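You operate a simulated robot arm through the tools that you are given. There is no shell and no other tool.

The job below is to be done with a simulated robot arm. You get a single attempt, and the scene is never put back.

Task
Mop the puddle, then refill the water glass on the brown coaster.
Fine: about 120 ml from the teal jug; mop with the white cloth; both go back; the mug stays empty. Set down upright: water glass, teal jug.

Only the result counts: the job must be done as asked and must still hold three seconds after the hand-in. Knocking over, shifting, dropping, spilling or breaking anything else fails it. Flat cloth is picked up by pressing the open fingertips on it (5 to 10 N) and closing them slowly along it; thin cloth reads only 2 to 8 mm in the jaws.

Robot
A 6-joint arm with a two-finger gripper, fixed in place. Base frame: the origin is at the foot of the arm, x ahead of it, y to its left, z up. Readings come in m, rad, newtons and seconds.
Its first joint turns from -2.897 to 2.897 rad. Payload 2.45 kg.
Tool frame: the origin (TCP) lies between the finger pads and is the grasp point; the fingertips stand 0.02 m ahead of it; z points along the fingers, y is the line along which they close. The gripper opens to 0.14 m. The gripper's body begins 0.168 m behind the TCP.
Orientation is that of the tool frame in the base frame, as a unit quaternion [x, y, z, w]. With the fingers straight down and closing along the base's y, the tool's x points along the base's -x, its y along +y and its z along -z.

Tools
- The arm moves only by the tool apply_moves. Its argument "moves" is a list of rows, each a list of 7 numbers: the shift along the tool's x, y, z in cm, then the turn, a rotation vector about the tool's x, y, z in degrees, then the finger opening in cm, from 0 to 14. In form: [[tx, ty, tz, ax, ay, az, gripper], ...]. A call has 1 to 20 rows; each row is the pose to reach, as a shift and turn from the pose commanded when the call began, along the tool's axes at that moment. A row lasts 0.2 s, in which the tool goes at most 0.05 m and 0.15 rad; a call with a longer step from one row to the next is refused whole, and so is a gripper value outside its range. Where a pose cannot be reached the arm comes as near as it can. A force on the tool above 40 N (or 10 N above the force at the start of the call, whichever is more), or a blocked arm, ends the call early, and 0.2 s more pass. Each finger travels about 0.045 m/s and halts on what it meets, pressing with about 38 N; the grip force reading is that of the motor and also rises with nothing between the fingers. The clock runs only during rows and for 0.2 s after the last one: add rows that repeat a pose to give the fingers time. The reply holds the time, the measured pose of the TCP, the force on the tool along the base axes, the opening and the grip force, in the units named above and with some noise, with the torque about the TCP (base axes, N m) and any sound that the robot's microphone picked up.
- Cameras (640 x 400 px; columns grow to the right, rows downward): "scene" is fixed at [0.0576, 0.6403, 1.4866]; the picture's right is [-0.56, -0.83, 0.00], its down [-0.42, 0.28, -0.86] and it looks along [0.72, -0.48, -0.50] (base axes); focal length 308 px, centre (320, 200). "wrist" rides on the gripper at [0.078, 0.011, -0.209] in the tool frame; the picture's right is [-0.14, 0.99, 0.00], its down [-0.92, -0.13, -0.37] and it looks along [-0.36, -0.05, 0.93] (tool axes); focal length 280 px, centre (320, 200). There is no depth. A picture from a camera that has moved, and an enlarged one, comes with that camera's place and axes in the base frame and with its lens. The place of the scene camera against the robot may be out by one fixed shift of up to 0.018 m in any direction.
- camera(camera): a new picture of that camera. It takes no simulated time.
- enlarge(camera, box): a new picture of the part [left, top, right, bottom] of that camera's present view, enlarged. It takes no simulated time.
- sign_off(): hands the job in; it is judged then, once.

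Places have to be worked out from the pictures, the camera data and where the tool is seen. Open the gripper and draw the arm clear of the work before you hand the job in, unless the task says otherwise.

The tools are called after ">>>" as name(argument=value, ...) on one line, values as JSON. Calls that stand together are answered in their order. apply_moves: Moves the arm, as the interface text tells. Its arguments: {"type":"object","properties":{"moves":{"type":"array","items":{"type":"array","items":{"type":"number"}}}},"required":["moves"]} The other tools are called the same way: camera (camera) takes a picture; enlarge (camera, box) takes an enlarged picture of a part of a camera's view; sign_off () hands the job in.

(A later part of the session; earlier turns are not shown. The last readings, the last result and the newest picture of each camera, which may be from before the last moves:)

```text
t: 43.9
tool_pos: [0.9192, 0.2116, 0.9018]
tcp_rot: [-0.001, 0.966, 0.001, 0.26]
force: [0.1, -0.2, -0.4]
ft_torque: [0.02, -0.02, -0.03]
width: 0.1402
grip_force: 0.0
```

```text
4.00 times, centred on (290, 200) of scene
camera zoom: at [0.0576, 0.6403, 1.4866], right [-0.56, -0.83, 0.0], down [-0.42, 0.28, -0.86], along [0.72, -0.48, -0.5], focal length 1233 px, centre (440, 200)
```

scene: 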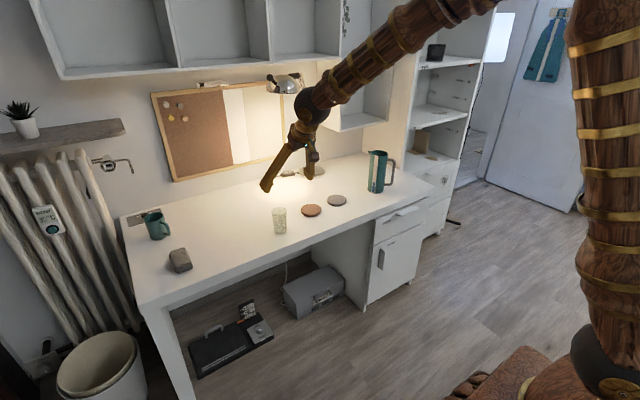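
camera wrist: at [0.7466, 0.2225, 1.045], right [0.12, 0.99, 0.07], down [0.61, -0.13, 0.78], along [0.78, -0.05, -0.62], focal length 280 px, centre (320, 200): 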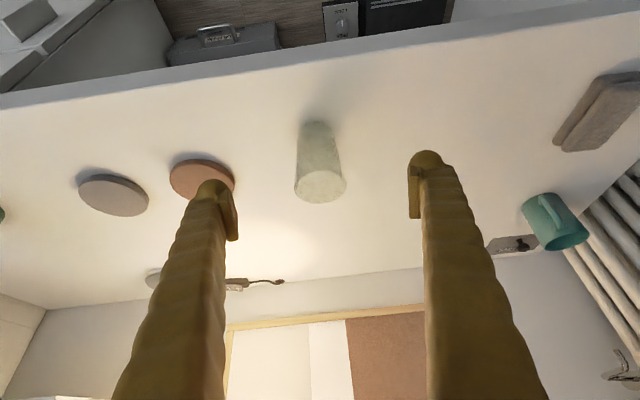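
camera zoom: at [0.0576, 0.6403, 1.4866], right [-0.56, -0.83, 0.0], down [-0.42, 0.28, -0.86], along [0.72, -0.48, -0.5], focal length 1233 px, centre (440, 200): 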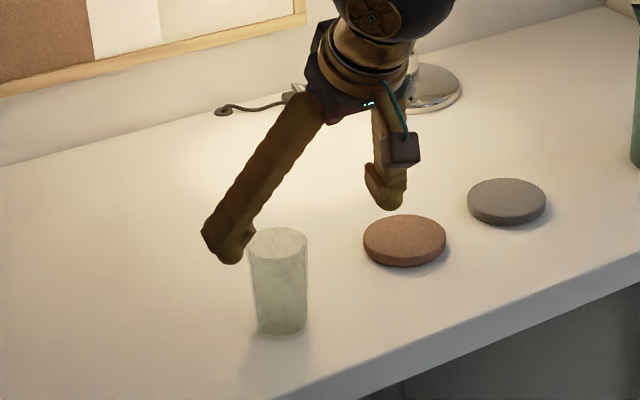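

The glass is centred within about 1–2 mm between the fingers (its y is about 0.21). I'll advance 12 cm along the tool axis to straddle it.

>>> apply_moves(moves=[[0, -0.1, 2.5, 0, 0, 0, 14], [0, -0.1, 5, 0, 0, 0, 14], [0, -0.15, 7.5, 0, 0, 0, 14], [0, -0.15, 10, 0, 0, 0, 14], [0, -0.15, 12, 0, 0, 0, 14], [0, -0.15, 12, 0, 0, 0, 14]])

>>> camera(camera="wrist")

>>> enlarge(camera="scene", box=[230, 150, 350, 250])

```text
t: 45.3
tool_pos: [0.9792, 0.2109, 0.7952]
tcp_rot: [-0.001, 0.966, 0.001, 0.26]
force: [0.4, -0.4, 0.4]
ft_torque: [-0.01, -0.03, 0.01]
width: 0.14
grip_force: 0.1
```

```text
taken
camera wrist: at [0.8062, 0.2217, 0.9383], right [0.12, 0.99, 0.07], down [0.61, -0.13, 0.78], along [0.78, -0.05, -0.62], focal length 280 px, centre (320, 200)
```

wrist: 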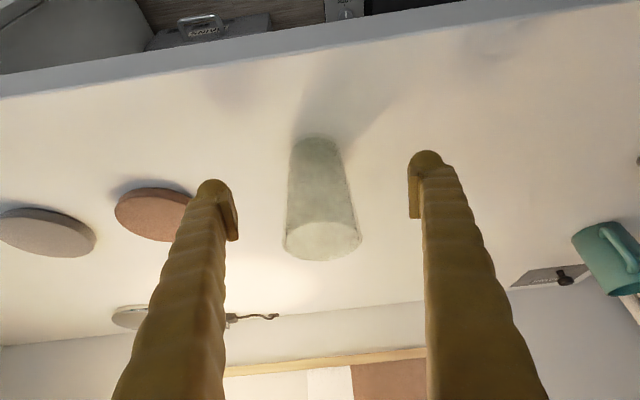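

```text
4.00 times, centred on (290, 200) of scene
camera zoom: at [0.0576, 0.6403, 1.4866], right [-0.56, -0.83, 0.0], down [-0.42, 0.28, -0.86], along [0.72, -0.48, -0.5], focal length 1233 px, centre (440, 200)
```

zoom: 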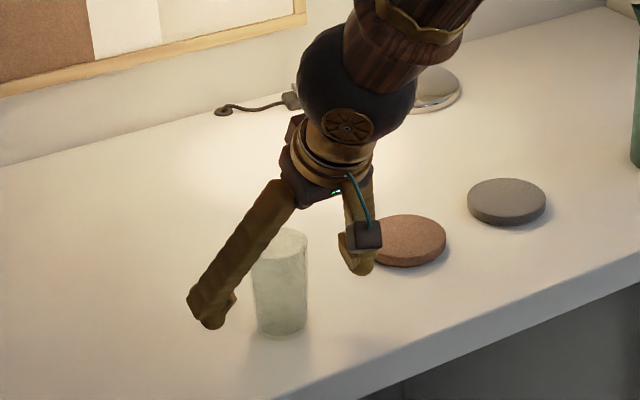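

The glass is centred between the fingers. I'll close in steps, slowing near the expected ~5.8 cm width, to grip gently.

>>> apply_moves(moves=[[0, 0, 0, 0, 0, 0, 12.5], [0, 0, 0, 0, 0, 0, 11], [0, 0, 0, 0, 0, 0, 9.5], [0, 0, 0, 0, 0, 0, 8.5], [0, 0, 0, 0, 0, 0, 7.5], [0, 0, 0, 0, 0, 0, 7], [0, 0, 0, 0, 0, 0, 6.8], [0, 0, 0, 0, 0, 0, 6.6], [0, 0, 0, 0, 0, 0, 6.4], [0, 0, 0, 0, 0, 0, 6.4]])

>>> camera(camera="wrist")

```text
t: 47.5
tool_pos: [0.9795, 0.2115, 0.797]
tcp_rot: [-0.001, 0.966, 0.0, 0.26]
force: [0.8, 0.9, -0.8]
ft_torque: [-0.03, -0.03, 0.0]
width: 0.064
grip_force: 0.2
```

```text
taken
camera wrist: at [0.806, 0.2217, 0.9386], right [0.12, 0.99, 0.07], down [0.61, -0.13, 0.78], along [0.78, -0.05, -0.62], focal length 280 px, centre (320, 200)
```

wrist: 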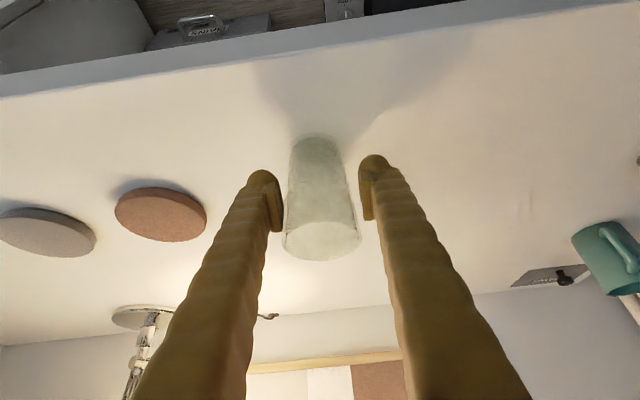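

The glass sits about 1 mm toward the −y finger. I'll shift 1 mm and close in small steps, watching the grip force.

>>> apply_moves(moves=[[0, -0.1, 0, 0, 0, 0, 6.4], [0, -0.1, 0, 0, 0, 0, 6.2], [0, -0.1, 0, 0, 0, 0, 6.0], [0, -0.1, 0, 0, 0, 0, 5.9], [0, -0.1, 0, 0, 0, 0, 5.8], [0, -0.1, 0, 0, 0, 0, 5.7], [0, -0.1, 0, 0, 0, 0, 5.7]])

```text
t: 49.1
tool_pos: [0.9784, 0.2106, 0.7974]
tcp_rot: [-0.001, 0.965, 0.001, 0.26]
force: [0.3, -0.2, 0.5]
ft_torque: [0.0, 0.02, -0.03]
width: 0.0577
grip_force: 0.4
```

Width is 5.8 cm with almost no force, so contact is just starting. I'll close a little more.

>>> apply_moves(moves=[[0, 0, 0, 0, 0, 0, 5.6], [0, 0, 0, 0, 0, 0, 5.5], [0, 0, 0, 0, 0, 0, 5.5]])

```text
t: 49.9
tool_pos: [0.9782, 0.2106, 0.7968]
tcp_rot: [0.0, 0.966, 0.0, 0.26]
force: [-1.9, -1.4, 1.0]
ft_torque: [-0.07, -0.01, -0.05]
width: 0.0566
grip_force: 38.0
```

The glass is gripped at 5.66 cm. I'll lift it straight up 4 cm and check it.

>>> apply_moves(moves=[[-0.25, 0, -0.43, 0, 0, 0, 5.3], [-0.75, 0, -1.3, 0, 0, 0, 5.3], [-1.4, 0, -2.42, 0, 0, 0, 5.3], [-2.0, 0, -3.46, 0, 0, 0, 5.3], [-2.0, 0, -3.46, 0, 0, 0, 5.3], [-2.0, 0, -3.46, 0, 0, 0, 5.3]])

>>> camera(camera="wrist")

>>> enlarge(camera="scene", box=[230, 150, 350, 250])

```text
t: 51.3
tool_pos: [0.9765, 0.2091, 0.8355]
tcp_rot: [0.0, 0.966, 0.001, 0.259]
force: [-0.7, 0.0, -1.5]
ft_torque: [0.0, 0.06, 0.02]
width: 0.0565
grip_force: 38.1
```

```text
taken
camera wrist: at [0.8037, 0.2212, 0.9798], right [0.12, 0.99, 0.07], down [0.61, -0.13, 0.78], along [0.78, -0.05, -0.62], focal length 280 px, centre (320, 200)
```

wrist: 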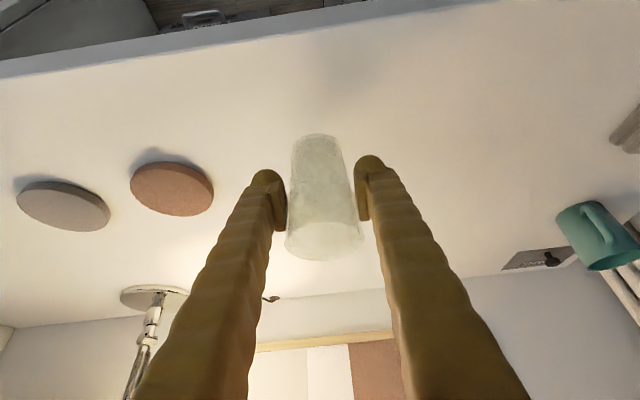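

```text
4.00 times, centred on (290, 200) of scene
camera zoom: at [0.0576, 0.6403, 1.4866], right [-0.56, -0.83, 0.0], down [-0.42, 0.28, -0.86], along [0.72, -0.48, -0.5], focal length 1233 px, centre (440, 200)
```

zoom: 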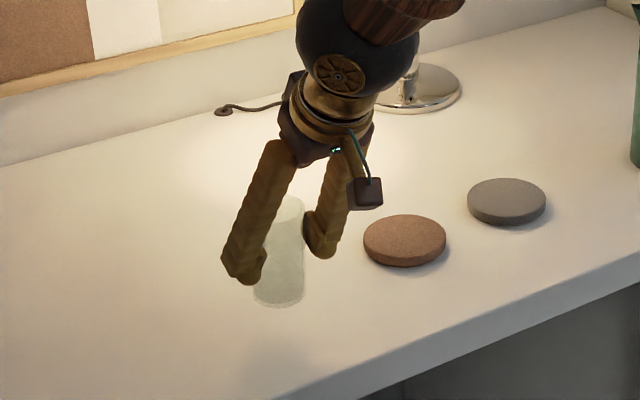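

The glass is lifted, light and clearly empty. I'll enlarge the coaster to refine its centre from this pose.

>>> enlarge(camera="wrist", box=[110, 140, 230, 230])

```text
4.44 times, centred on (170, 185) of wrist
camera zoom: at [0.8037, 0.2212, 0.9798], right [0.12, 0.99, 0.07], down [0.61, -0.13, 0.78], along [0.78, -0.05, -0.62], focal length 1246 px, centre (987, 267)
```

zoom: 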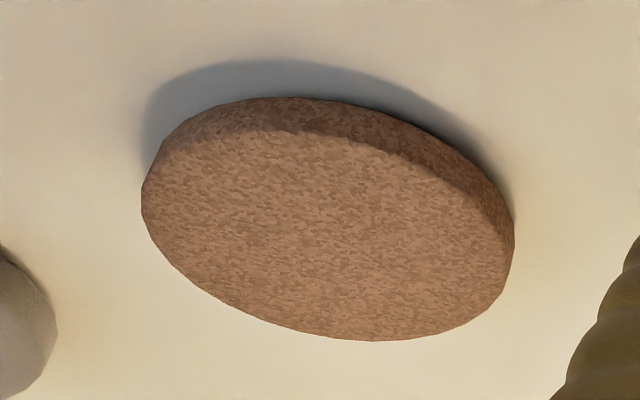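

The coaster centre comes out at about (1.036, 0.031), with its top near 0.753. I'll carry the glass over it at the current height.

>>> apply_moves(moves=[[-0.8, -2.9, 0.5, 0, 0, 0, 5.3], [-1.7, -6.0, 1.0, 0, 0, 0, 5.3], [-2.6, -9.2, 1.5, 0, 0, 0, 5.3], [-3.5, -12.4, 2.0, 0, 0, 0, 5.3], [-4.3, -15.3, 2.5, 0, 0, 0, 5.3], [-5.02, -17.85, 2.9, 0, 0, 0, 5.3], [-5.02, -17.85, 2.9, 0, 0, 0, 5.3]])

>>> camera(camera="wrist")

>>> enlarge(camera="scene", box=[260, 150, 380, 250])

```text
t: 52.9
tool_pos: [1.0329, 0.0327, 0.8368]
tcp_rot: [0.0, 0.966, 0.0, 0.26]
force: [1.1, 0.1, -1.6]
ft_torque: [-0.02, 0.03, -0.01]
width: 0.0566
grip_force: 38.1
```

```text
taken
camera wrist: at [0.8601, 0.0427, 0.9785], right [0.12, 0.99, 0.07], down [0.61, -0.13, 0.78], along [0.78, -0.05, -0.62], focal length 280 px, centre (320, 200)
```

wrist: 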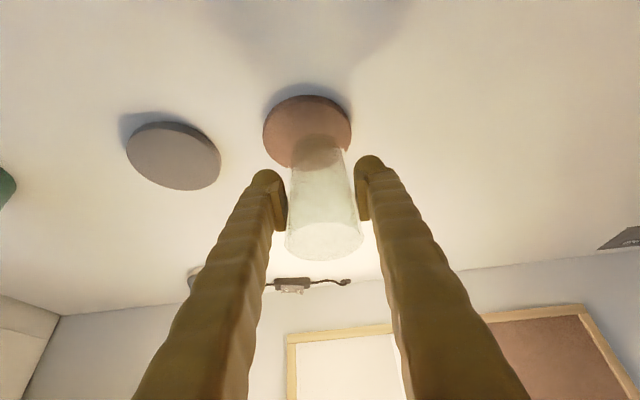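

```text
4.00 times, centred on (320, 200) of scene
camera zoom: at [0.0576, 0.6403, 1.4866], right [-0.56, -0.83, 0.0], down [-0.42, 0.28, -0.86], along [0.72, -0.48, -0.5], focal length 1233 px, centre (320, 200)
```

zoom: 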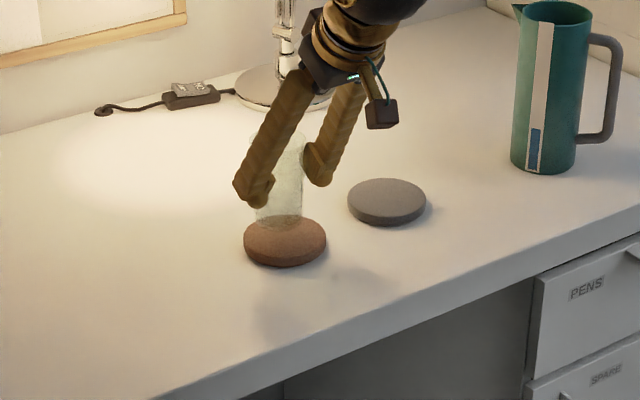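

The view shows the coaster centre about 8 mm further −y than the glass. I'll shift over and lower to just above the coaster.

>>> apply_moves(moves=[[-0.17, -0.8, 0.1, 0, 0, 0, 5.3], [0.08, -0.8, 0.53, 0, 0, 0, 5.3], [0.33, -0.8, 0.97, 0, 0, 0, 5.3], [0.58, -0.8, 1.4, 0, 0, 0, 5.3], [0.83, -0.8, 1.83, 0, 0, 0, 5.3], [0.98, -0.8, 2.09, 0, 0, 0, 5.3], [1.03, -0.8, 2.18, 0, 0, 0, 5.3], [1.03, -0.8, 2.18, 0, 0, 0, 5.3]])

>>> camera(camera="wrist")

>>> enlarge(camera="scene", box=[280, 170, 340, 220])

```text
t: 54.7
tool_pos: [1.038, 0.0246, 0.8155]
tcp_rot: [0.0, 0.966, 0.001, 0.259]
force: [-0.9, -0.3, -1.2]
ft_torque: [0.0, 0.03, 0.01]
width: 0.0561
grip_force: 38.4
```

```text
taken
camera wrist: at [0.8656, 0.0353, 0.9569], right [0.12, 0.99, 0.07], down [0.61, -0.13, 0.78], along [0.78, -0.05, -0.62], focal length 280 px, centre (320, 200)
```

wrist: 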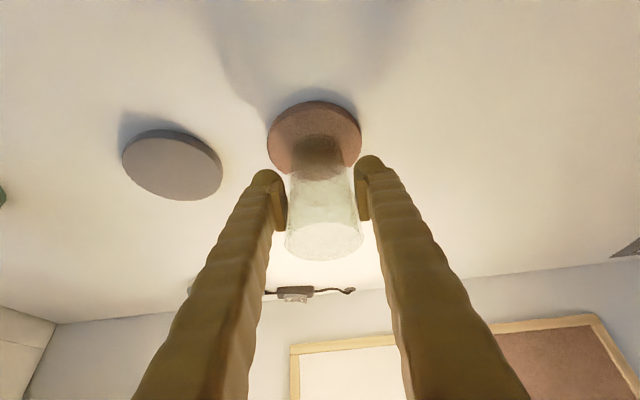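

```text
8.00 times, centred on (310, 195) of scene
camera zoom: at [0.0576, 0.6403, 1.4866], right [-0.56, -0.83, 0.0], down [-0.42, 0.28, -0.86], along [0.72, -0.48, -0.5], focal length 2467 px, centre (400, 240)
```

zoom: 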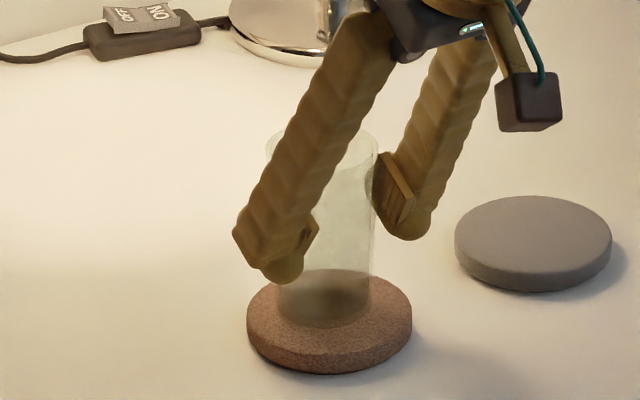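

The glass is well centred above the coaster. I'll lower slowly until a contact force shows.

>>> apply_moves(moves=[[0.1, 0, 0.17, 0, 0, 0, 5.3], [0.2, 0, 0.35, 0, 0, 0, 5.3], [0.2, 0, 0.35, 0, 0, 0, 5.3]])

>>> apply_moves(moves=[[0.05, 0, 0.087, 0, 0, 0, 5.3], [0.05, 0, 0.087, 0, 0, 0, 5.3]])

```text
t: 55.5
tool_pos: [1.0389, 0.0248, 0.813]
tcp_rot: [0.0, 0.965, 0.001, 0.261]
force: [-2.7, 1.7, 17.7]
ft_torque: [-0.03, -0.14, 0.0]
width: 0.0561
grip_force: 37.7
```

```text
t: 56.1
tool_pos: [1.0381, 0.0245, 0.8106]
tcp_rot: [0.0, 0.965, 0.001, 0.261]
force: [0.7, 4.0, 19.6]
ft_torque: [0.05, -0.42, -0.06]
width: 0.0558
grip_force: 37.4
```

The glass is pressed on the coaster at about 20 N. I'll ease up 1 mm to relax the pressure before releasing.

>>> apply_moves(moves=[[-0.05, 0, -0.087, 0, 0, 0, 5.3], [-0.05, 0, -0.087, 0, 0, 0, 5.3]])

```text
t: 56.7
tool_pos: [1.0383, 0.0239, 0.8091]
tcp_rot: [0.0, 0.966, 0.001, 0.26]
force: [-0.7, 3.5, 14.6]
ft_torque: [0.06, -0.25, 0.08]
width: 0.0557
grip_force: 38.3
```

There's still 14.6 N of load, so I'll ease up a little more.

>>> apply_moves(moves=[[-0.04, 0, -0.07, 0, 0, 0, 5.3], [-0.04, 0, -0.07, 0, 0, 0, 5.3]])

```text
t: 57.3
tool_pos: [1.0386, 0.025, 0.8101]
tcp_rot: [0.0, 0.966, 0.001, 0.26]
force: [-1.8, -0.1, 2.0]
ft_torque: [-0.15, -0.02, -0.07]
width: 0.0556
grip_force: 37.9
```

The load is down to about 2 N, so the glass rests on the coaster. I'll open the fingers slowly and then widely.

>>> apply_moves(moves=[[0, 0, 0, 0, 0, 0, 5.5], [0, 0, 0, 0, 0, 0, 5.7], [0, 0, 0, 0, 0, 0, 5.9], [0, 0, 0, 0, 0, 0, 6.2], [0, 0, 0, 0, 0, 0, 6.6], [0, 0, 0, 0, 0, 0, 7.5], [0, 0, 0, 0, 0, 0, 9], [0, 0, 0, 0, 0, 0, 10.5], [0, 0, 0, 0, 0, 0, 12], [0, 0, 0, 0, 0, 0, 12]])

>>> camera(camera="wrist")

>>> enlarge(camera="scene", box=[280, 170, 340, 220])

```text
t: 59.5
tool_pos: [1.0391, 0.0227, 0.8114]
tcp_rot: [0.0, 0.966, 0.0, 0.26]
force: [-1.1, -0.5, -0.9]
ft_torque: [0.0, 0.03, 0.01]
width: 0.1202
grip_force: 0.1
```

```text
taken
camera wrist: at [0.8661, 0.0346, 0.9535], right [0.12, 0.99, 0.07], down [0.61, -0.13, 0.78], along [0.78, -0.05, -0.62], focal length 280 px, centre (320, 200)
```

wrist: 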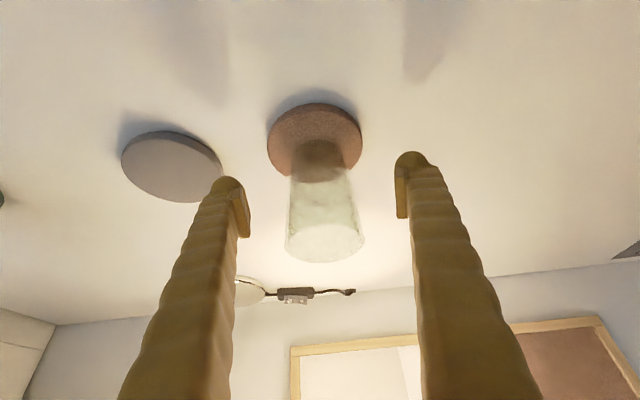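

```text
8.00 times, centred on (310, 195) of scene
camera zoom: at [0.0576, 0.6403, 1.4866], right [-0.56, -0.83, 0.0], down [-0.42, 0.28, -0.86], along [0.72, -0.48, -0.5], focal length 2467 px, centre (400, 240)
```

zoom: 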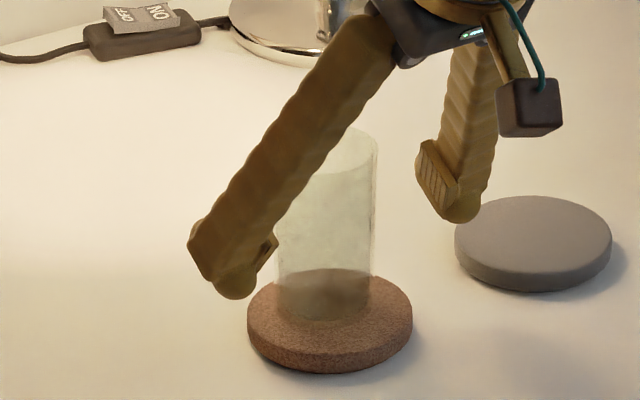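

The glass stands free on the coaster. I'll back out along the tool axis and take a look.

>>> apply_moves(moves=[[0, 0, -2.5, 0, 0, 0, 13], [0, 0, -6, 0, 0, 0, 14], [0, 0, -10, 0, 0, 0, 14], [0, 0, -14, 0, 0, 0, 14], [0, 0, -18, 0, 0, 0, 14], [0, 0, -18, 0, 0, 0, 14]])

>>> camera(camera="wrist")

>>> enlarge(camera="scene", box=[280, 160, 340, 220])

```text
t: 60.9
tool_pos: [0.9461, 0.0205, 0.9699]
tcp_rot: [-0.001, 0.966, 0.002, 0.26]
force: [0.4, 0.3, 0.4]
ft_torque: [-0.01, -0.04, -0.01]
width: 0.1402
grip_force: 0.1
```

```text
taken
camera wrist: at [0.774, 0.0322, 1.1119], right [0.12, 0.99, 0.07], down [0.61, -0.13, 0.78], along [0.78, -0.05, -0.62], focal length 280 px, centre (320, 200)
```

wrist: 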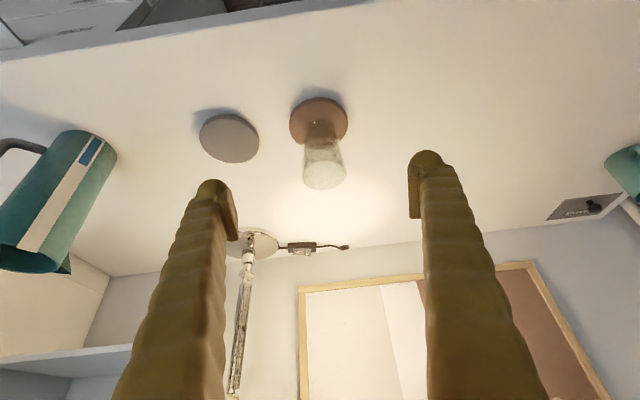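

```text
6.67 times, centred on (310, 190) of scene
camera zoom: at [0.0576, 0.6403, 1.4866], right [-0.56, -0.83, 0.0], down [-0.42, 0.28, -0.86], along [0.72, -0.48, -0.5], focal length 2056 px, centre (387, 267)
```

zoom: 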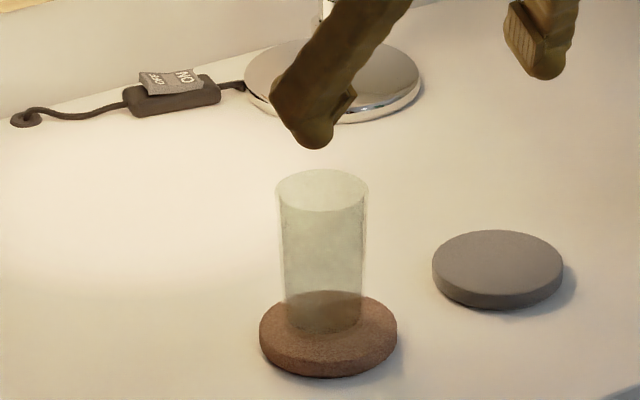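

The glass stands upright, centred on the coaster. Next is the jug, whose handle points back toward the robot at roughly azimuth 200°. I'll retreat, pitch the tool up to near horizontal, and move to a viewing pose behind the handle.

>>> apply_moves(moves=[[1.4, -2, 0, 0, -4, 0, 14], [2.8, -6, 0, 0, -8, 0, 14], [4.2, -10, 0, 0, -12, 0, 14], [5.6, -14.5, 0, 0, -17, 0, 12], [7.0, -19, 0, 0, -22, 0, 10], [8.4, -23.5, 0, 0, -27, 0, 8], [9.8, -28, 0, 0, -32, 0, 8], [11.2, -32.5, 0, 0, -36, 0, 8], [12.6, -37, 0, 0, -40, 0, 8], [13.6, -41, 0, 0, -43, 0, 8], [14.1, -44.6, 0, 0, -45, 0, 8], [14.1, -44.6, 0, 0, -45, 0, 8]])

>>> apply_moves(moves=[[0, 0, 0, -4.8, 0, -1.3, 8], [0, 0, 0, -9.6, 0, -2.6, 8], [0, 0, 0, -14.5, 0, -3.9, 8], [0, 0, 0, -19.3, 0, -5.2, 8], [0, 0, 0, -19.3, 0, -5.2, 8]])

>>> camera(camera="wrist")

>>> camera(camera="scene")

```text
t: 63.5
tool_pos: [0.8237, -0.4194, 0.8932]
tcp_rot: [0.0, 0.792, 0.001, 0.61]
force: [-0.5, 1.1, 0.5]
ft_torque: [0.01, 0.01, 0.04]
width: 0.08
grip_force: 0.2
out of reach, approached as far as the arm can: row 3
```

```text
t: 64.7
tool_pos: [0.8258, -0.4211, 0.8943]
tcp_rot: [-0.137, 0.781, 0.105, 0.6]
force: [0.0, -0.1, -0.3]
ft_torque: [0.01, -0.02, -0.01]
width: 0.08
grip_force: 0.0
```

```text
taken
camera wrist: at [0.6129, -0.4874, 0.8734], right [-0.31, 0.94, 0.13], down [-0.07, -0.16, 0.98], along [0.95, 0.29, 0.11], focal length 280 px, centre (320, 200)
```

wrist: 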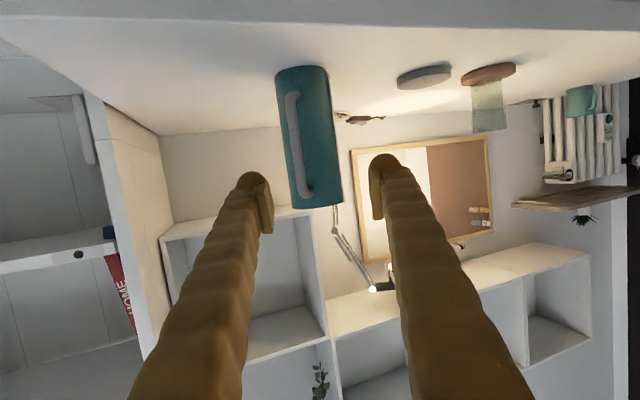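

```text
taken
```

scene: 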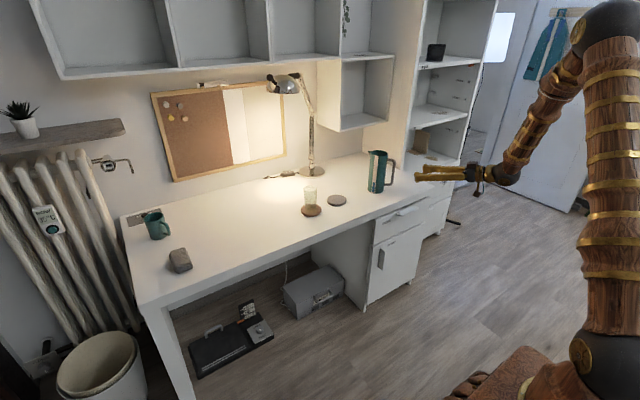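

I have a good view of the jug from the handle side. I'll enlarge it for the geometry.

>>> enlarge(camera="wrist", box=[250, 50, 370, 225])

>>> enlarge(camera="scene", box=[350, 140, 414, 200])

>>> enlarge(camera="scene", box=[280, 170, 350, 225])

```text
2.29 times, centred on (310, 138) of wrist
camera zoom: at [0.6129, -0.4874, 0.8734], right [-0.31, 0.94, 0.13], down [-0.07, -0.16, 0.98], along [0.95, 0.29, 0.11], focal length 641 px, centre (343, 343)
```

zoom: 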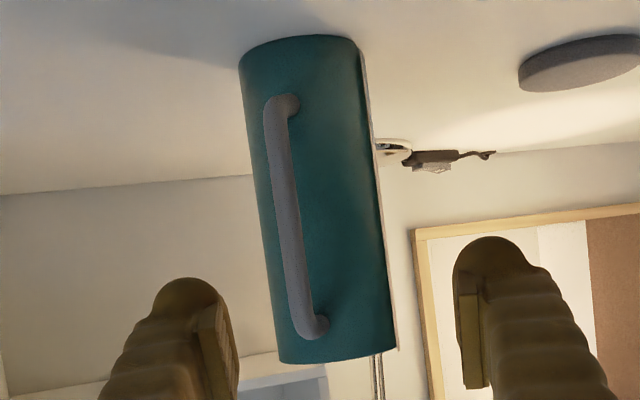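

```text
6.67 times, centred on (382, 170) of scene
camera zoom: at [0.0576, 0.6403, 1.4866], right [-0.56, -0.83, 0.0], down [-0.42, 0.28, -0.86], along [0.72, -0.48, -0.5], focal length 2056 px, centre (-93, 400)
```

zoom: 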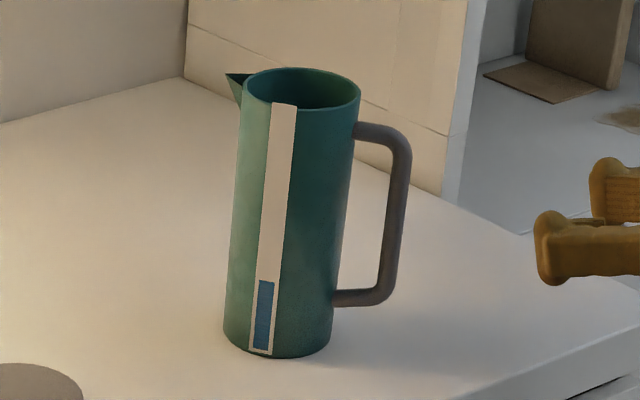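

```text
7.27 times, centred on (315, 198) of scene
camera zoom: at [0.0576, 0.6403, 1.4866], right [-0.56, -0.83, 0.0], down [-0.42, 0.28, -0.86], along [0.72, -0.48, -0.5], focal length 2242 px, centre (356, 218)
```

zoom: 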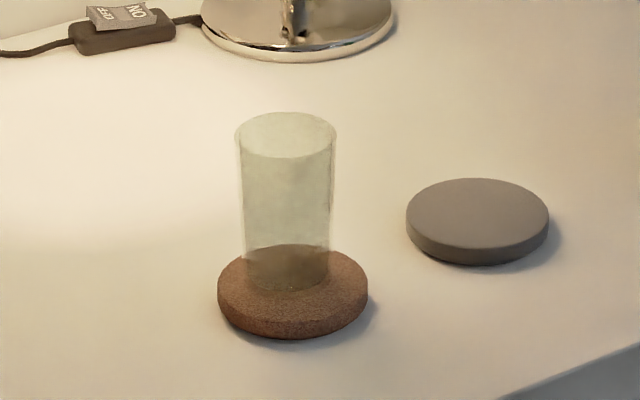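

The jug axis is at about (1.040, −0.361), with the handle bar near (0.972, −0.400), i.e. azimuth ~210° from the axis, so the spout points at ~30°. I'll align the tool azimuth to 30° and move to a pre-grasp point 10 cm behind the bar.

>>> apply_moves(moves=[[0.25, -1.2, 1.35, -2.4, 0, -0.65, 8], [0.5, -2.4, 2.7, -4.85, 0, -1.3, 8], [0.7, -3.6, 4.1, -7.25, 0, -1.95, 8], [0.93, -4.78, 5.42, -9.66, 0, -2.57, 8], [0.93, -4.78, 5.42, -9.66, 0, -2.57, 8]])

>>> camera(camera="wrist")

>>> enlarge(camera="scene", box=[340, 130, 440, 210])

```text
t: 65.9
tool_pos: [0.8895, -0.4499, 0.8719]
tcp_rot: [-0.205, 0.766, 0.158, 0.589]
force: [-1.0, -1.1, 0.2]
ft_torque: [0.01, -0.01, 0.01]
width: 0.08
grip_force: 0.0
```

```text
taken
camera wrist: at [0.6911, -0.5505, 0.851], right [-0.47, 0.88, 0.13], down [-0.04, -0.17, 0.98], along [0.88, 0.45, 0.11], focal length 280 px, centre (320, 200)
```

wrist: 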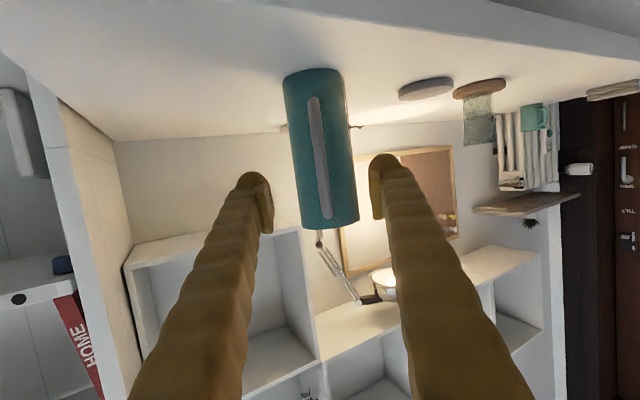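

```text
5.00 times, centred on (390, 170) of scene
camera zoom: at [0.0576, 0.6403, 1.4866], right [-0.56, -0.83, 0.0], down [-0.42, 0.28, -0.86], along [0.72, -0.48, -0.5], focal length 1542 px, centre (-30, 350)
```

zoom: 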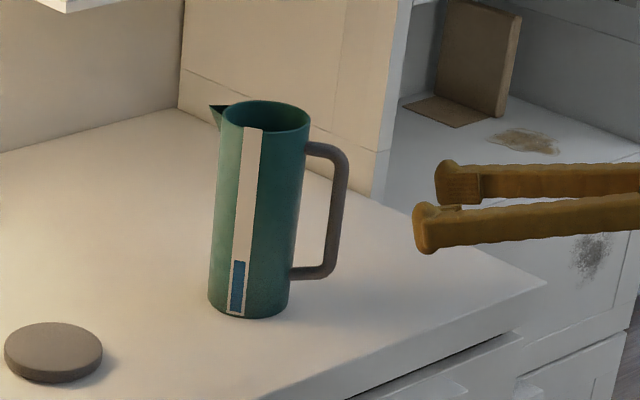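

The handle now faces the camera nearly head-on, so the azimuth is right. I'll enlarge to check lateral alignment at the tool axis (column 320, row ~165).

>>> enlarge(camera="wrist", box=[260, 60, 380, 240])

```text
2.22 times, centred on (320, 150) of wrist
camera zoom: at [0.6911, -0.5505, 0.851], right [-0.47, 0.88, 0.13], down [-0.04, -0.17, 0.98], along [0.88, 0.45, 0.11], focal length 623 px, centre (320, 311)
```

zoom: 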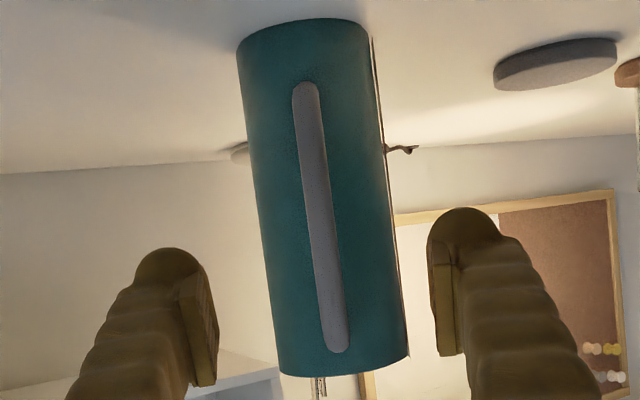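

The bar is about 1.5 mm to the +y side of the tool axis, 10 cm ahead, and spans z 0.775–0.906. I'll correct laterally and advance 10 cm along the tool axis.

>>> apply_moves(moves=[[0, 0.15, 2, 0, 0, 0, 8], [0, 0.15, 4, 0, 0, 0, 8], [0, 0.15, 6, 0, 0, 0, 8], [0, 0.15, 7.5, 0, 0, 0, 8], [0, 0.15, 9, 0, 0, 0, 8], [0, 0.15, 10, 0, 0, 0, 8], [0, 0.15, 10, 0, 0, 0, 8]])

>>> camera(camera="wrist")

>>> enlarge(camera="scene", box=[340, 130, 440, 210])

```text
t: 67.5
tool_pos: [0.973, -0.3999, 0.8483]
tcp_rot: [-0.205, 0.766, 0.157, 0.588]
force: [-0.1, 0.5, -0.4]
ft_torque: [-0.02, -0.01, 0.04]
width: 0.08
grip_force: 0.0
```

```text
taken
camera wrist: at [0.7748, -0.5011, 0.8257], right [-0.46, 0.88, 0.13], down [-0.04, -0.17, 0.98], along [0.88, 0.45, 0.11], focal length 280 px, centre (320, 200)
```

wrist: 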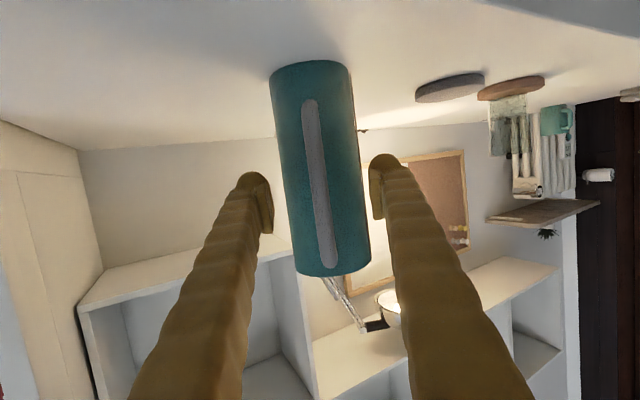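

```text
5.00 times, centred on (390, 170) of scene
camera zoom: at [0.0576, 0.6403, 1.4866], right [-0.56, -0.83, 0.0], down [-0.42, 0.28, -0.86], along [0.72, -0.48, -0.5], focal length 1542 px, centre (-30, 350)
```

zoom: 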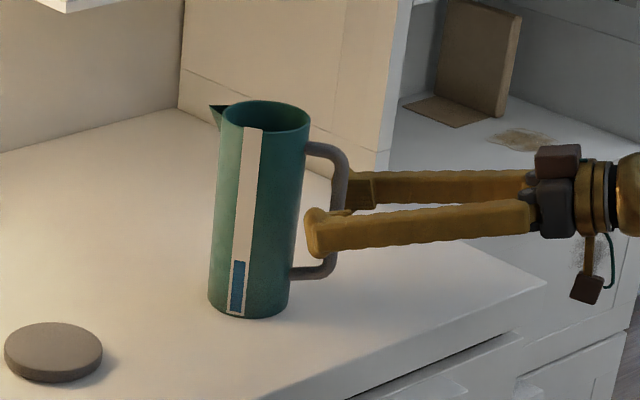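

The bar lies right at the TCP and is laterally centred. I'll close gradually toward the bar.

>>> apply_moves(moves=[[0, 0, 0, 0, 0, 0, 7], [0, 0, 0, 0, 0, 0, 6], [0, 0, 0, 0, 0, 0, 5], [0, 0, 0, 0, 0, 0, 4], [0, 0, 0, 0, 0, 0, 3.2], [0, 0, 0, 0, 0, 0, 2.8], [0, 0, 0, 0, 0, 0, 2.5], [0, 0, 0, 0, 0, 0, 2.5]])

>>> enlarge(camera="wrist", box=[260, 60, 380, 280])

```text
t: 69.3
tool_pos: [0.9727, -0.4001, 0.8458]
tcp_rot: [-0.205, 0.765, 0.158, 0.589]
force: [0.1, 0.5, -0.8]
ft_torque: [0.02, 0.02, -0.03]
width: 0.0251
grip_force: 0.0
```

```text
1.82 times, centred on (320, 170) of wrist
camera zoom: at [0.7746, -0.5012, 0.8257], right [-0.46, 0.88, 0.13], down [-0.04, -0.17, 0.98], along [0.88, 0.45, 0.11], focal length 510 px, centre (320, 254)
```

zoom: 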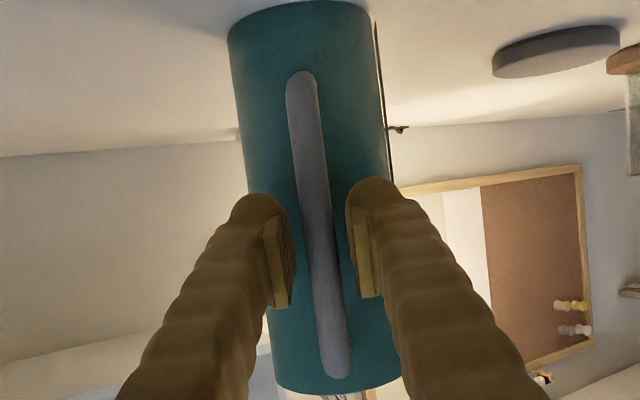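

It's well centred. I'll close the last centimetre onto the bar.

>>> apply_moves(moves=[[0, 0, 0, 0, 0, 0, 2.2], [0, 0, 0, 0, 0, 0, 2.0], [0, 0, 0, 0, 0, 0, 1.8], [0, 0, 0, 0, 0, 0, 1.6], [0, 0, 0, 0, 0, 0, 1.4], [0, 0, 0, 0, 0, 0, 1.2], [0, 0, 0, 0, 0, 0, 1.0], [0, 0, 0, 0, 0, 0, 0.8], [0, 0, 0, 0, 0, 0, 0.8]])

>>> enlarge(camera="scene", box=[340, 130, 440, 210])

```text
t: 71.3
tool_pos: [0.9735, -0.3982, 0.8477]
tcp_rot: [-0.205, 0.764, 0.158, 0.59]
force: [-0.3, 0.5, 0.6]
ft_torque: [-0.04, 0.03, 0.0]
width: 0.0111
grip_force: 38.2
```

```text
5.00 times, centred on (390, 170) of scene
camera zoom: at [0.0576, 0.6403, 1.4866], right [-0.56, -0.83, 0.0], down [-0.42, 0.28, -0.86], along [0.72, -0.48, -0.5], focal length 1542 px, centre (-30, 350)
```

zoom: 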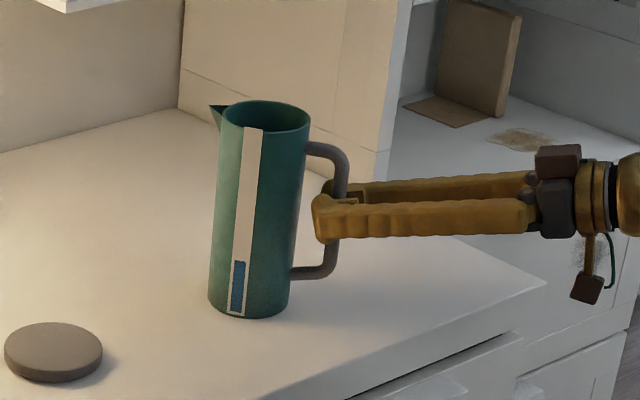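

The handle is gripped at 1.1 cm and the jug hasn't moved. I'll lift 1.5 cm slowly and see whether it holds without sagging.

>>> apply_moves(moves=[[-0.29, 0, -0.08, 0, 0, 0, 0.5], [-0.68, 0, -0.18, 0, 0, 0, 0.5], [-1.06, 0, -0.28, 0, 0, 0, 0.5], [-1.45, 0, -0.39, 0, 0, 0, 0.5], [-1.45, 0, -0.39, 0, 0, 0, 0.5]])

>>> enlarge(camera="scene", box=[340, 130, 440, 210])

>>> camera(camera="wrist")

```text
t: 72.5
tool_pos: [0.9738, -0.3988, 0.8629]
tcp_rot: [-0.205, 0.766, 0.157, 0.589]
force: [0.5, -0.1, -3.9]
ft_torque: [-0.16, 0.22, -0.02]
width: 0.0112
grip_force: 37.7
```

```text
5.00 times, centred on (390, 170) of scene
camera zoom: at [0.0576, 0.6403, 1.4866], right [-0.56, -0.83, 0.0], down [-0.42, 0.28, -0.86], along [0.72, -0.48, -0.5], focal length 1542 px, centre (-30, 350)
```

zoom: 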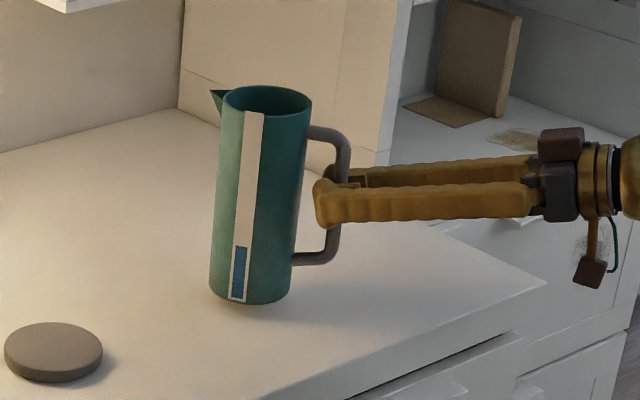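

```text
taken
camera wrist: at [0.7753, -0.5012, 0.8416], right [-0.46, 0.88, 0.13], down [-0.04, -0.17, 0.98], along [0.88, 0.45, 0.11], focal length 280 px, centre (320, 200)
```

wrist: 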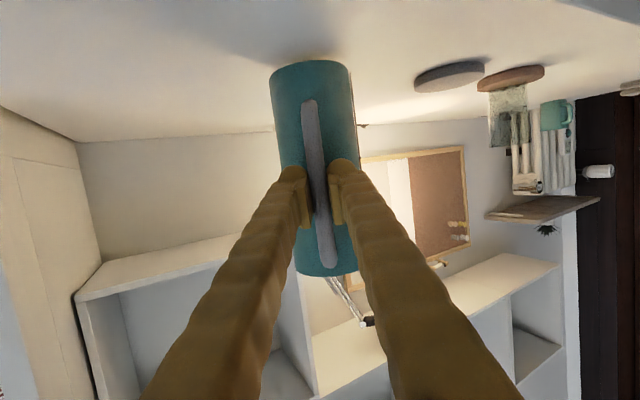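

The jug holds firmly, weighs about 3.9 N in total and shows no sag. I'll zoom on the level gauge as a before-pour reference and on the glass.

>>> enlarge(camera="scene", box=[378, 145, 406, 193])

>>> apply_moves(moves=[[-0.5, 0, -0.13, 0, 0, 0, 0.5], [-1.0, 0, -0.26, 0, 0, 0, 0.5], [-1.0, 0, -0.26, 0, 0, 0, 0.5]])

>>> apply_moves(moves=[[0, 0, 0, 0, 0, 0, 0.5]])

>>> apply_moves(moves=[[0, 0, 0, 0, 0, 0, 0.5]])

>>> apply_moves(moves=[[0, 0, 0, 0, 0, 0, 0.5]])

>>> apply_moves(moves=[[0, 0, 0, 0, 0, 0, 0.5]])

>>> apply_moves(moves=[[0, 0, 0, 0, 0, 0, 0.5]])

>>> apply_moves(moves=[[0, 0, 0, 0, 0, 0, 0.5]])

```text
8.33 times, centred on (392, 169) of scene
camera zoom: at [0.0576, 0.6403, 1.4866], right [-0.56, -0.83, 0.0], down [-0.42, 0.28, -0.86], along [0.72, -0.48, -0.5], focal length 2570 px, centre (-280, 458)
```

zoom: 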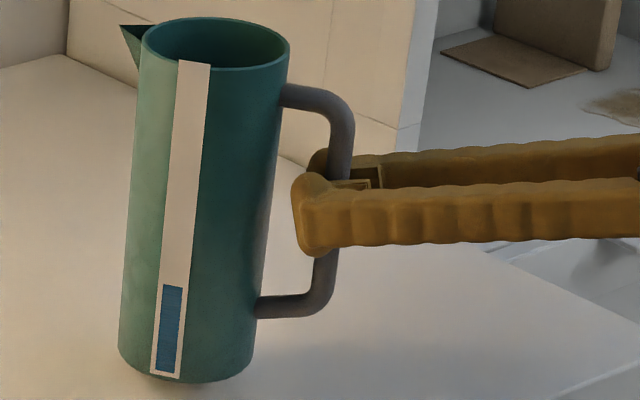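

```text
t: 73.3
tool_pos: [0.9728, -0.4007, 0.8733]
tcp_rot: [-0.206, 0.766, 0.158, 0.588]
force: [0.0, 0.7, -3.9]
ft_torque: [-0.16, 0.27, -0.04]
width: 0.0108
grip_force: 38.4
```

```text
t: 73.7
tool_pos: [0.9729, -0.4013, 0.8721]
tcp_rot: [-0.205, 0.766, 0.157, 0.589]
force: [0.0, -0.5, -4.1]
ft_torque: [-0.14, 0.24, 0.03]
width: 0.0109
grip_force: 38.1
```

```text
t: 74.1
tool_pos: [0.9738, -0.4018, 0.8735]
tcp_rot: [-0.205, 0.766, 0.158, 0.589]
force: [0.4, -0.1, -4.7]
ft_torque: [-0.14, 0.25, -0.01]
width: 0.0111
grip_force: 37.6
```

```text
t: 74.5
tool_pos: [0.9731, -0.4013, 0.8726]
tcp_rot: [-0.206, 0.766, 0.158, 0.588]
force: [0.9, 0.3, -3.8]
ft_torque: [-0.12, 0.26, 0.01]
width: 0.0109
grip_force: 38.3
```

```text
t: 74.9
tool_pos: [0.9731, -0.4012, 0.874]
tcp_rot: [-0.206, 0.766, 0.158, 0.588]
force: [-0.5, -0.4, -4.0]
ft_torque: [-0.14, 0.22, -0.01]
width: 0.0112
grip_force: 37.8
```

```text
t: 75.3
tool_pos: [0.9727, -0.4013, 0.8739]
tcp_rot: [-0.205, 0.766, 0.157, 0.588]
force: [0.3, 0.4, -3.9]
ft_torque: [-0.17, 0.26, -0.04]
width: 0.0109
grip_force: 37.7
```

```text
t: 75.7
tool_pos: [0.9732, -0.4017, 0.8724]
tcp_rot: [-0.206, 0.765, 0.158, 0.589]
force: [0.3, 0.0, -4.1]
ft_torque: [-0.14, 0.21, 0.0]
width: 0.0107
grip_force: 38.0
```

Baseline: the jug plus water weighs about 4.05 N, with the gauge at about 28 %. From the wrist view, the rim is ~8 cm above the TCP and the spout tip ~13 cm ahead of it. I'll lift to clear everything, then carry it upright toward a staging point behind the glass.

>>> apply_moves(moves=[[-1.5, 0, -0.4, 0, 0, 0, 0.5], [-3.5, 0, -0.94, 0, 0, 0, 0.5], [-5.5, 0, -1.47, 0, 0, 0, 0.5], [-7.5, 0, -2.0, 0, 0, 0, 0.5], [-9.5, 0, -2.55, 0, 0, 0, 0.5], [-11.5, 0, -3.08, 0, 0, 0, 0.5], [-13.2, 0, -3.54, 0, 0, 0, 0.5], [-14.2, 0, -3.8, 0, 0, 0, 0.5], [-14.2, 0, -3.8, 0, 0, 0, 0.5]])

>>> apply_moves(moves=[[-0.1, 1.2, 0.3, 0, 0, 0, 0.5], [-0.2, 3.6, 0.8, 0, 0, 0, 0.5], [-0.4, 6.0, 1.4, 0, 0, 0, 0.5], [-0.5, 8.4, 2.0, 0, 0, 0, 0.5], [-0.7, 10.8, 2.5, 0, 0, 0, 0.5], [-0.8, 13.2, 3.1, 0, 0, 0, 0.5], [-1.0, 15.6, 3.7, 0, 0, 0, 0.5], [-1.1, 18.0, 4.2, 0, 0, 0, 0.5], [-1.3, 20.4, 4.8, 0, 0, 0, 0.5], [-1.4, 22.8, 5.4, 0, 0, 0, 0.5], [-1.6, 25.2, 5.9, 0, 0, 0, 0.5], [-1.7, 27.6, 6.5, 0, 0, 0, 0.5], [-1.9, 30.0, 7.1, 0, 0, 0, 0.5], [-2.0, 32.2, 7.6, 0, 0, 0, 0.5], [-2.1, 33.6, 7.9, 0, 0, 0, 0.5], [-2.1, 33.6, 7.9, 0, 0, 0, 0.5]])

>>> camera(camera="scene")

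>>> camera(camera="wrist")

```text
t: 77.7
tool_pos: [0.9704, -0.4011, 1.0228]
tcp_rot: [-0.206, 0.765, 0.158, 0.589]
force: [-0.5, -1.2, -4.5]
ft_torque: [-0.13, 0.22, 0.01]
width: 0.0103
grip_force: 37.6
```

```text
t: 81.1
tool_pos: [0.8738, -0.0682, 1.0184]
tcp_rot: [-0.205, 0.766, 0.157, 0.588]
force: [0.1, 0.0, -5.0]
ft_torque: [-0.14, 0.29, 0.01]
width: 0.0104
grip_force: 37.3
```

```text
taken
```

scene: 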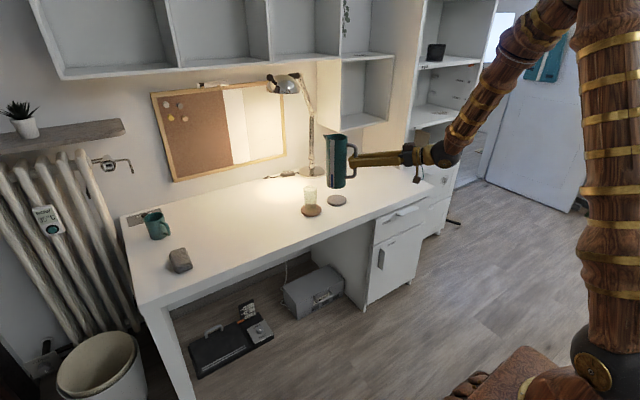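

```text
taken
camera wrist: at [0.6775, -0.1701, 0.9979], right [-0.46, 0.88, 0.13], down [-0.04, -0.17, 0.98], along [0.88, 0.45, 0.11], focal length 280 px, centre (320, 200)
```

wrist: 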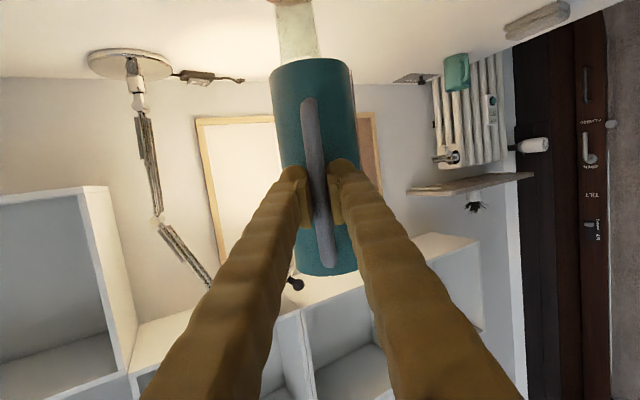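

The jug is upright at the staging point. I'll zoom the wrist view to check the glass position relative to the tool/jug plane.

>>> enlarge(camera="wrist", box=[240, 0, 380, 88])

>>> enlarge(camera="scene", box=[280, 120, 400, 225])

```text
4.55 times, centred on (310, 44) of wrist
camera zoom: at [0.6775, -0.1701, 0.9979], right [-0.46, 0.88, 0.13], down [-0.04, -0.17, 0.98], along [0.88, 0.45, 0.11], focal length 1274 px, centre (366, 909)
```

zoom: 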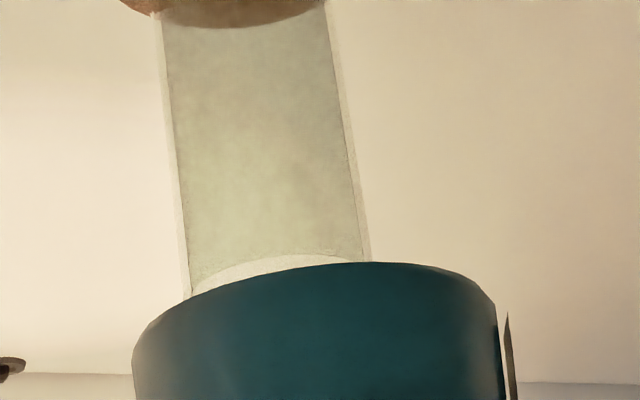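

```text
3.81 times, centred on (340, 172) of scene
camera zoom: at [0.0576, 0.6403, 1.4866], right [-0.56, -0.83, 0.0], down [-0.42, 0.28, -0.86], along [0.72, -0.48, -0.5], focal length 1175 px, centre (244, 305)
```

zoom: 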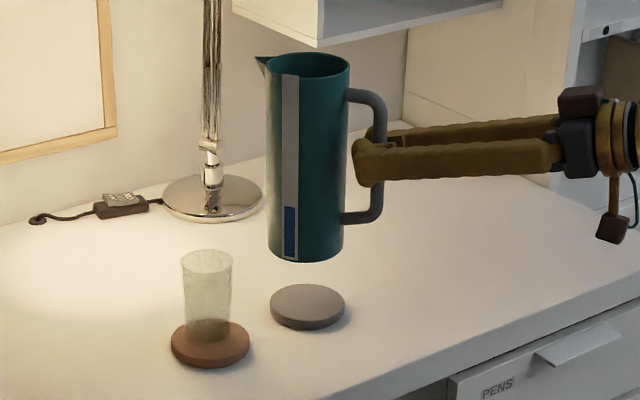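

The glass sits about 1 cm to the tool's −y side of the jug's pouring plane. I'll shift 1 cm that way and tilt the jug to 45°, well short of pouring, keeping the lip behind the glass.

>>> apply_moves(moves=[[0, -0.2, 0, 0, 1.5, 0, 0.5], [0, -0.5, 0, 0, 4, 0, 0.5], [0, -0.8, 0, 0, 7, 0, 0.5], [0, -1.0, 0, 0, 10, 0, 0.5], [0, -1.0, 0, 0, 13, 0, 0.5], [0, -1.0, 0, 0, 16, 0, 0.5], [0, -1.0, 0, 0, 19, 0, 0.5], [0, -1.0, 0, 0, 22, 0, 0.5], [0, -1.0, 0, 0, 25, 0, 0.5], [0, -1.0, 0, 0, 28, 0, 0.5], [0, -1.0, 0, 0, 31, 0, 0.5], [0, -1.0, 0, 0, 34, 0, 0.5], [0, -1.0, 0, 0, 37, 0, 0.5], [0, -1.0, 0, 0, 40, 0, 0.5], [0, -1.0, 0, 0, 43, 0, 0.5], [0, -1.0, 0, 0, 45, 0, 0.5], [0, -1.0, 0, 0, 45, 0, 0.5]])

>>> camera(camera="wrist")

>>> enlarge(camera="scene", box=[280, 120, 400, 225])

```text
t: 84.7
tool_pos: [0.8788, -0.0761, 1.0184]
tcp_rot: [-0.25, 0.933, 0.067, 0.25]
force: [-0.3, 0.2, -3.8]
ft_torque: [-0.07, 0.08, 0.0]
width: 0.0099
grip_force: 37.6
```

```text
taken
camera wrist: at [0.724, -0.1535, 1.1627], right [-0.39, 0.92, 0.07], down [0.59, 0.2, 0.78], along [0.7, 0.35, -0.62], focal length 280 px, centre (320, 200)
```

wrist: 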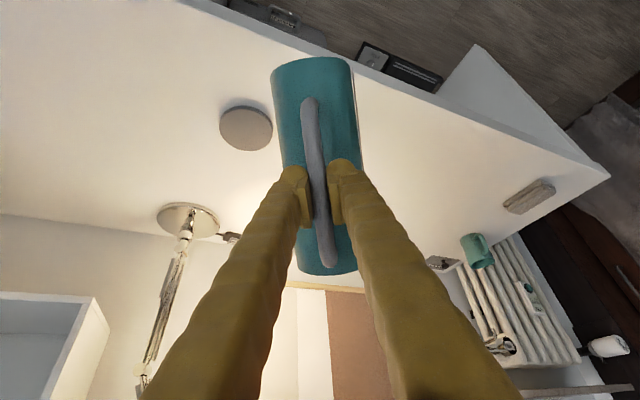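

```text
3.81 times, centred on (340, 172) of scene
camera zoom: at [0.0576, 0.6403, 1.4866], right [-0.56, -0.83, 0.0], down [-0.42, 0.28, -0.86], along [0.72, -0.48, -0.5], focal length 1175 px, centre (244, 305)
```

zoom: 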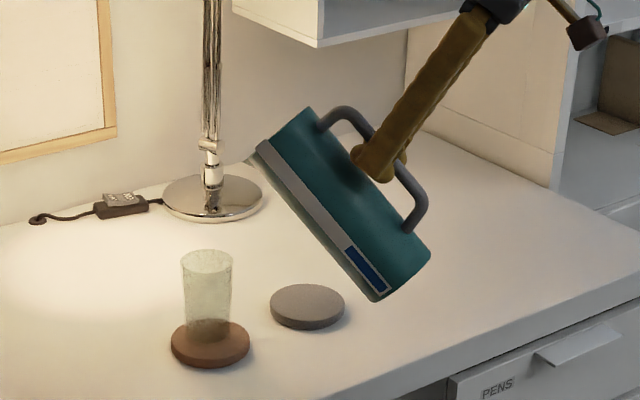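

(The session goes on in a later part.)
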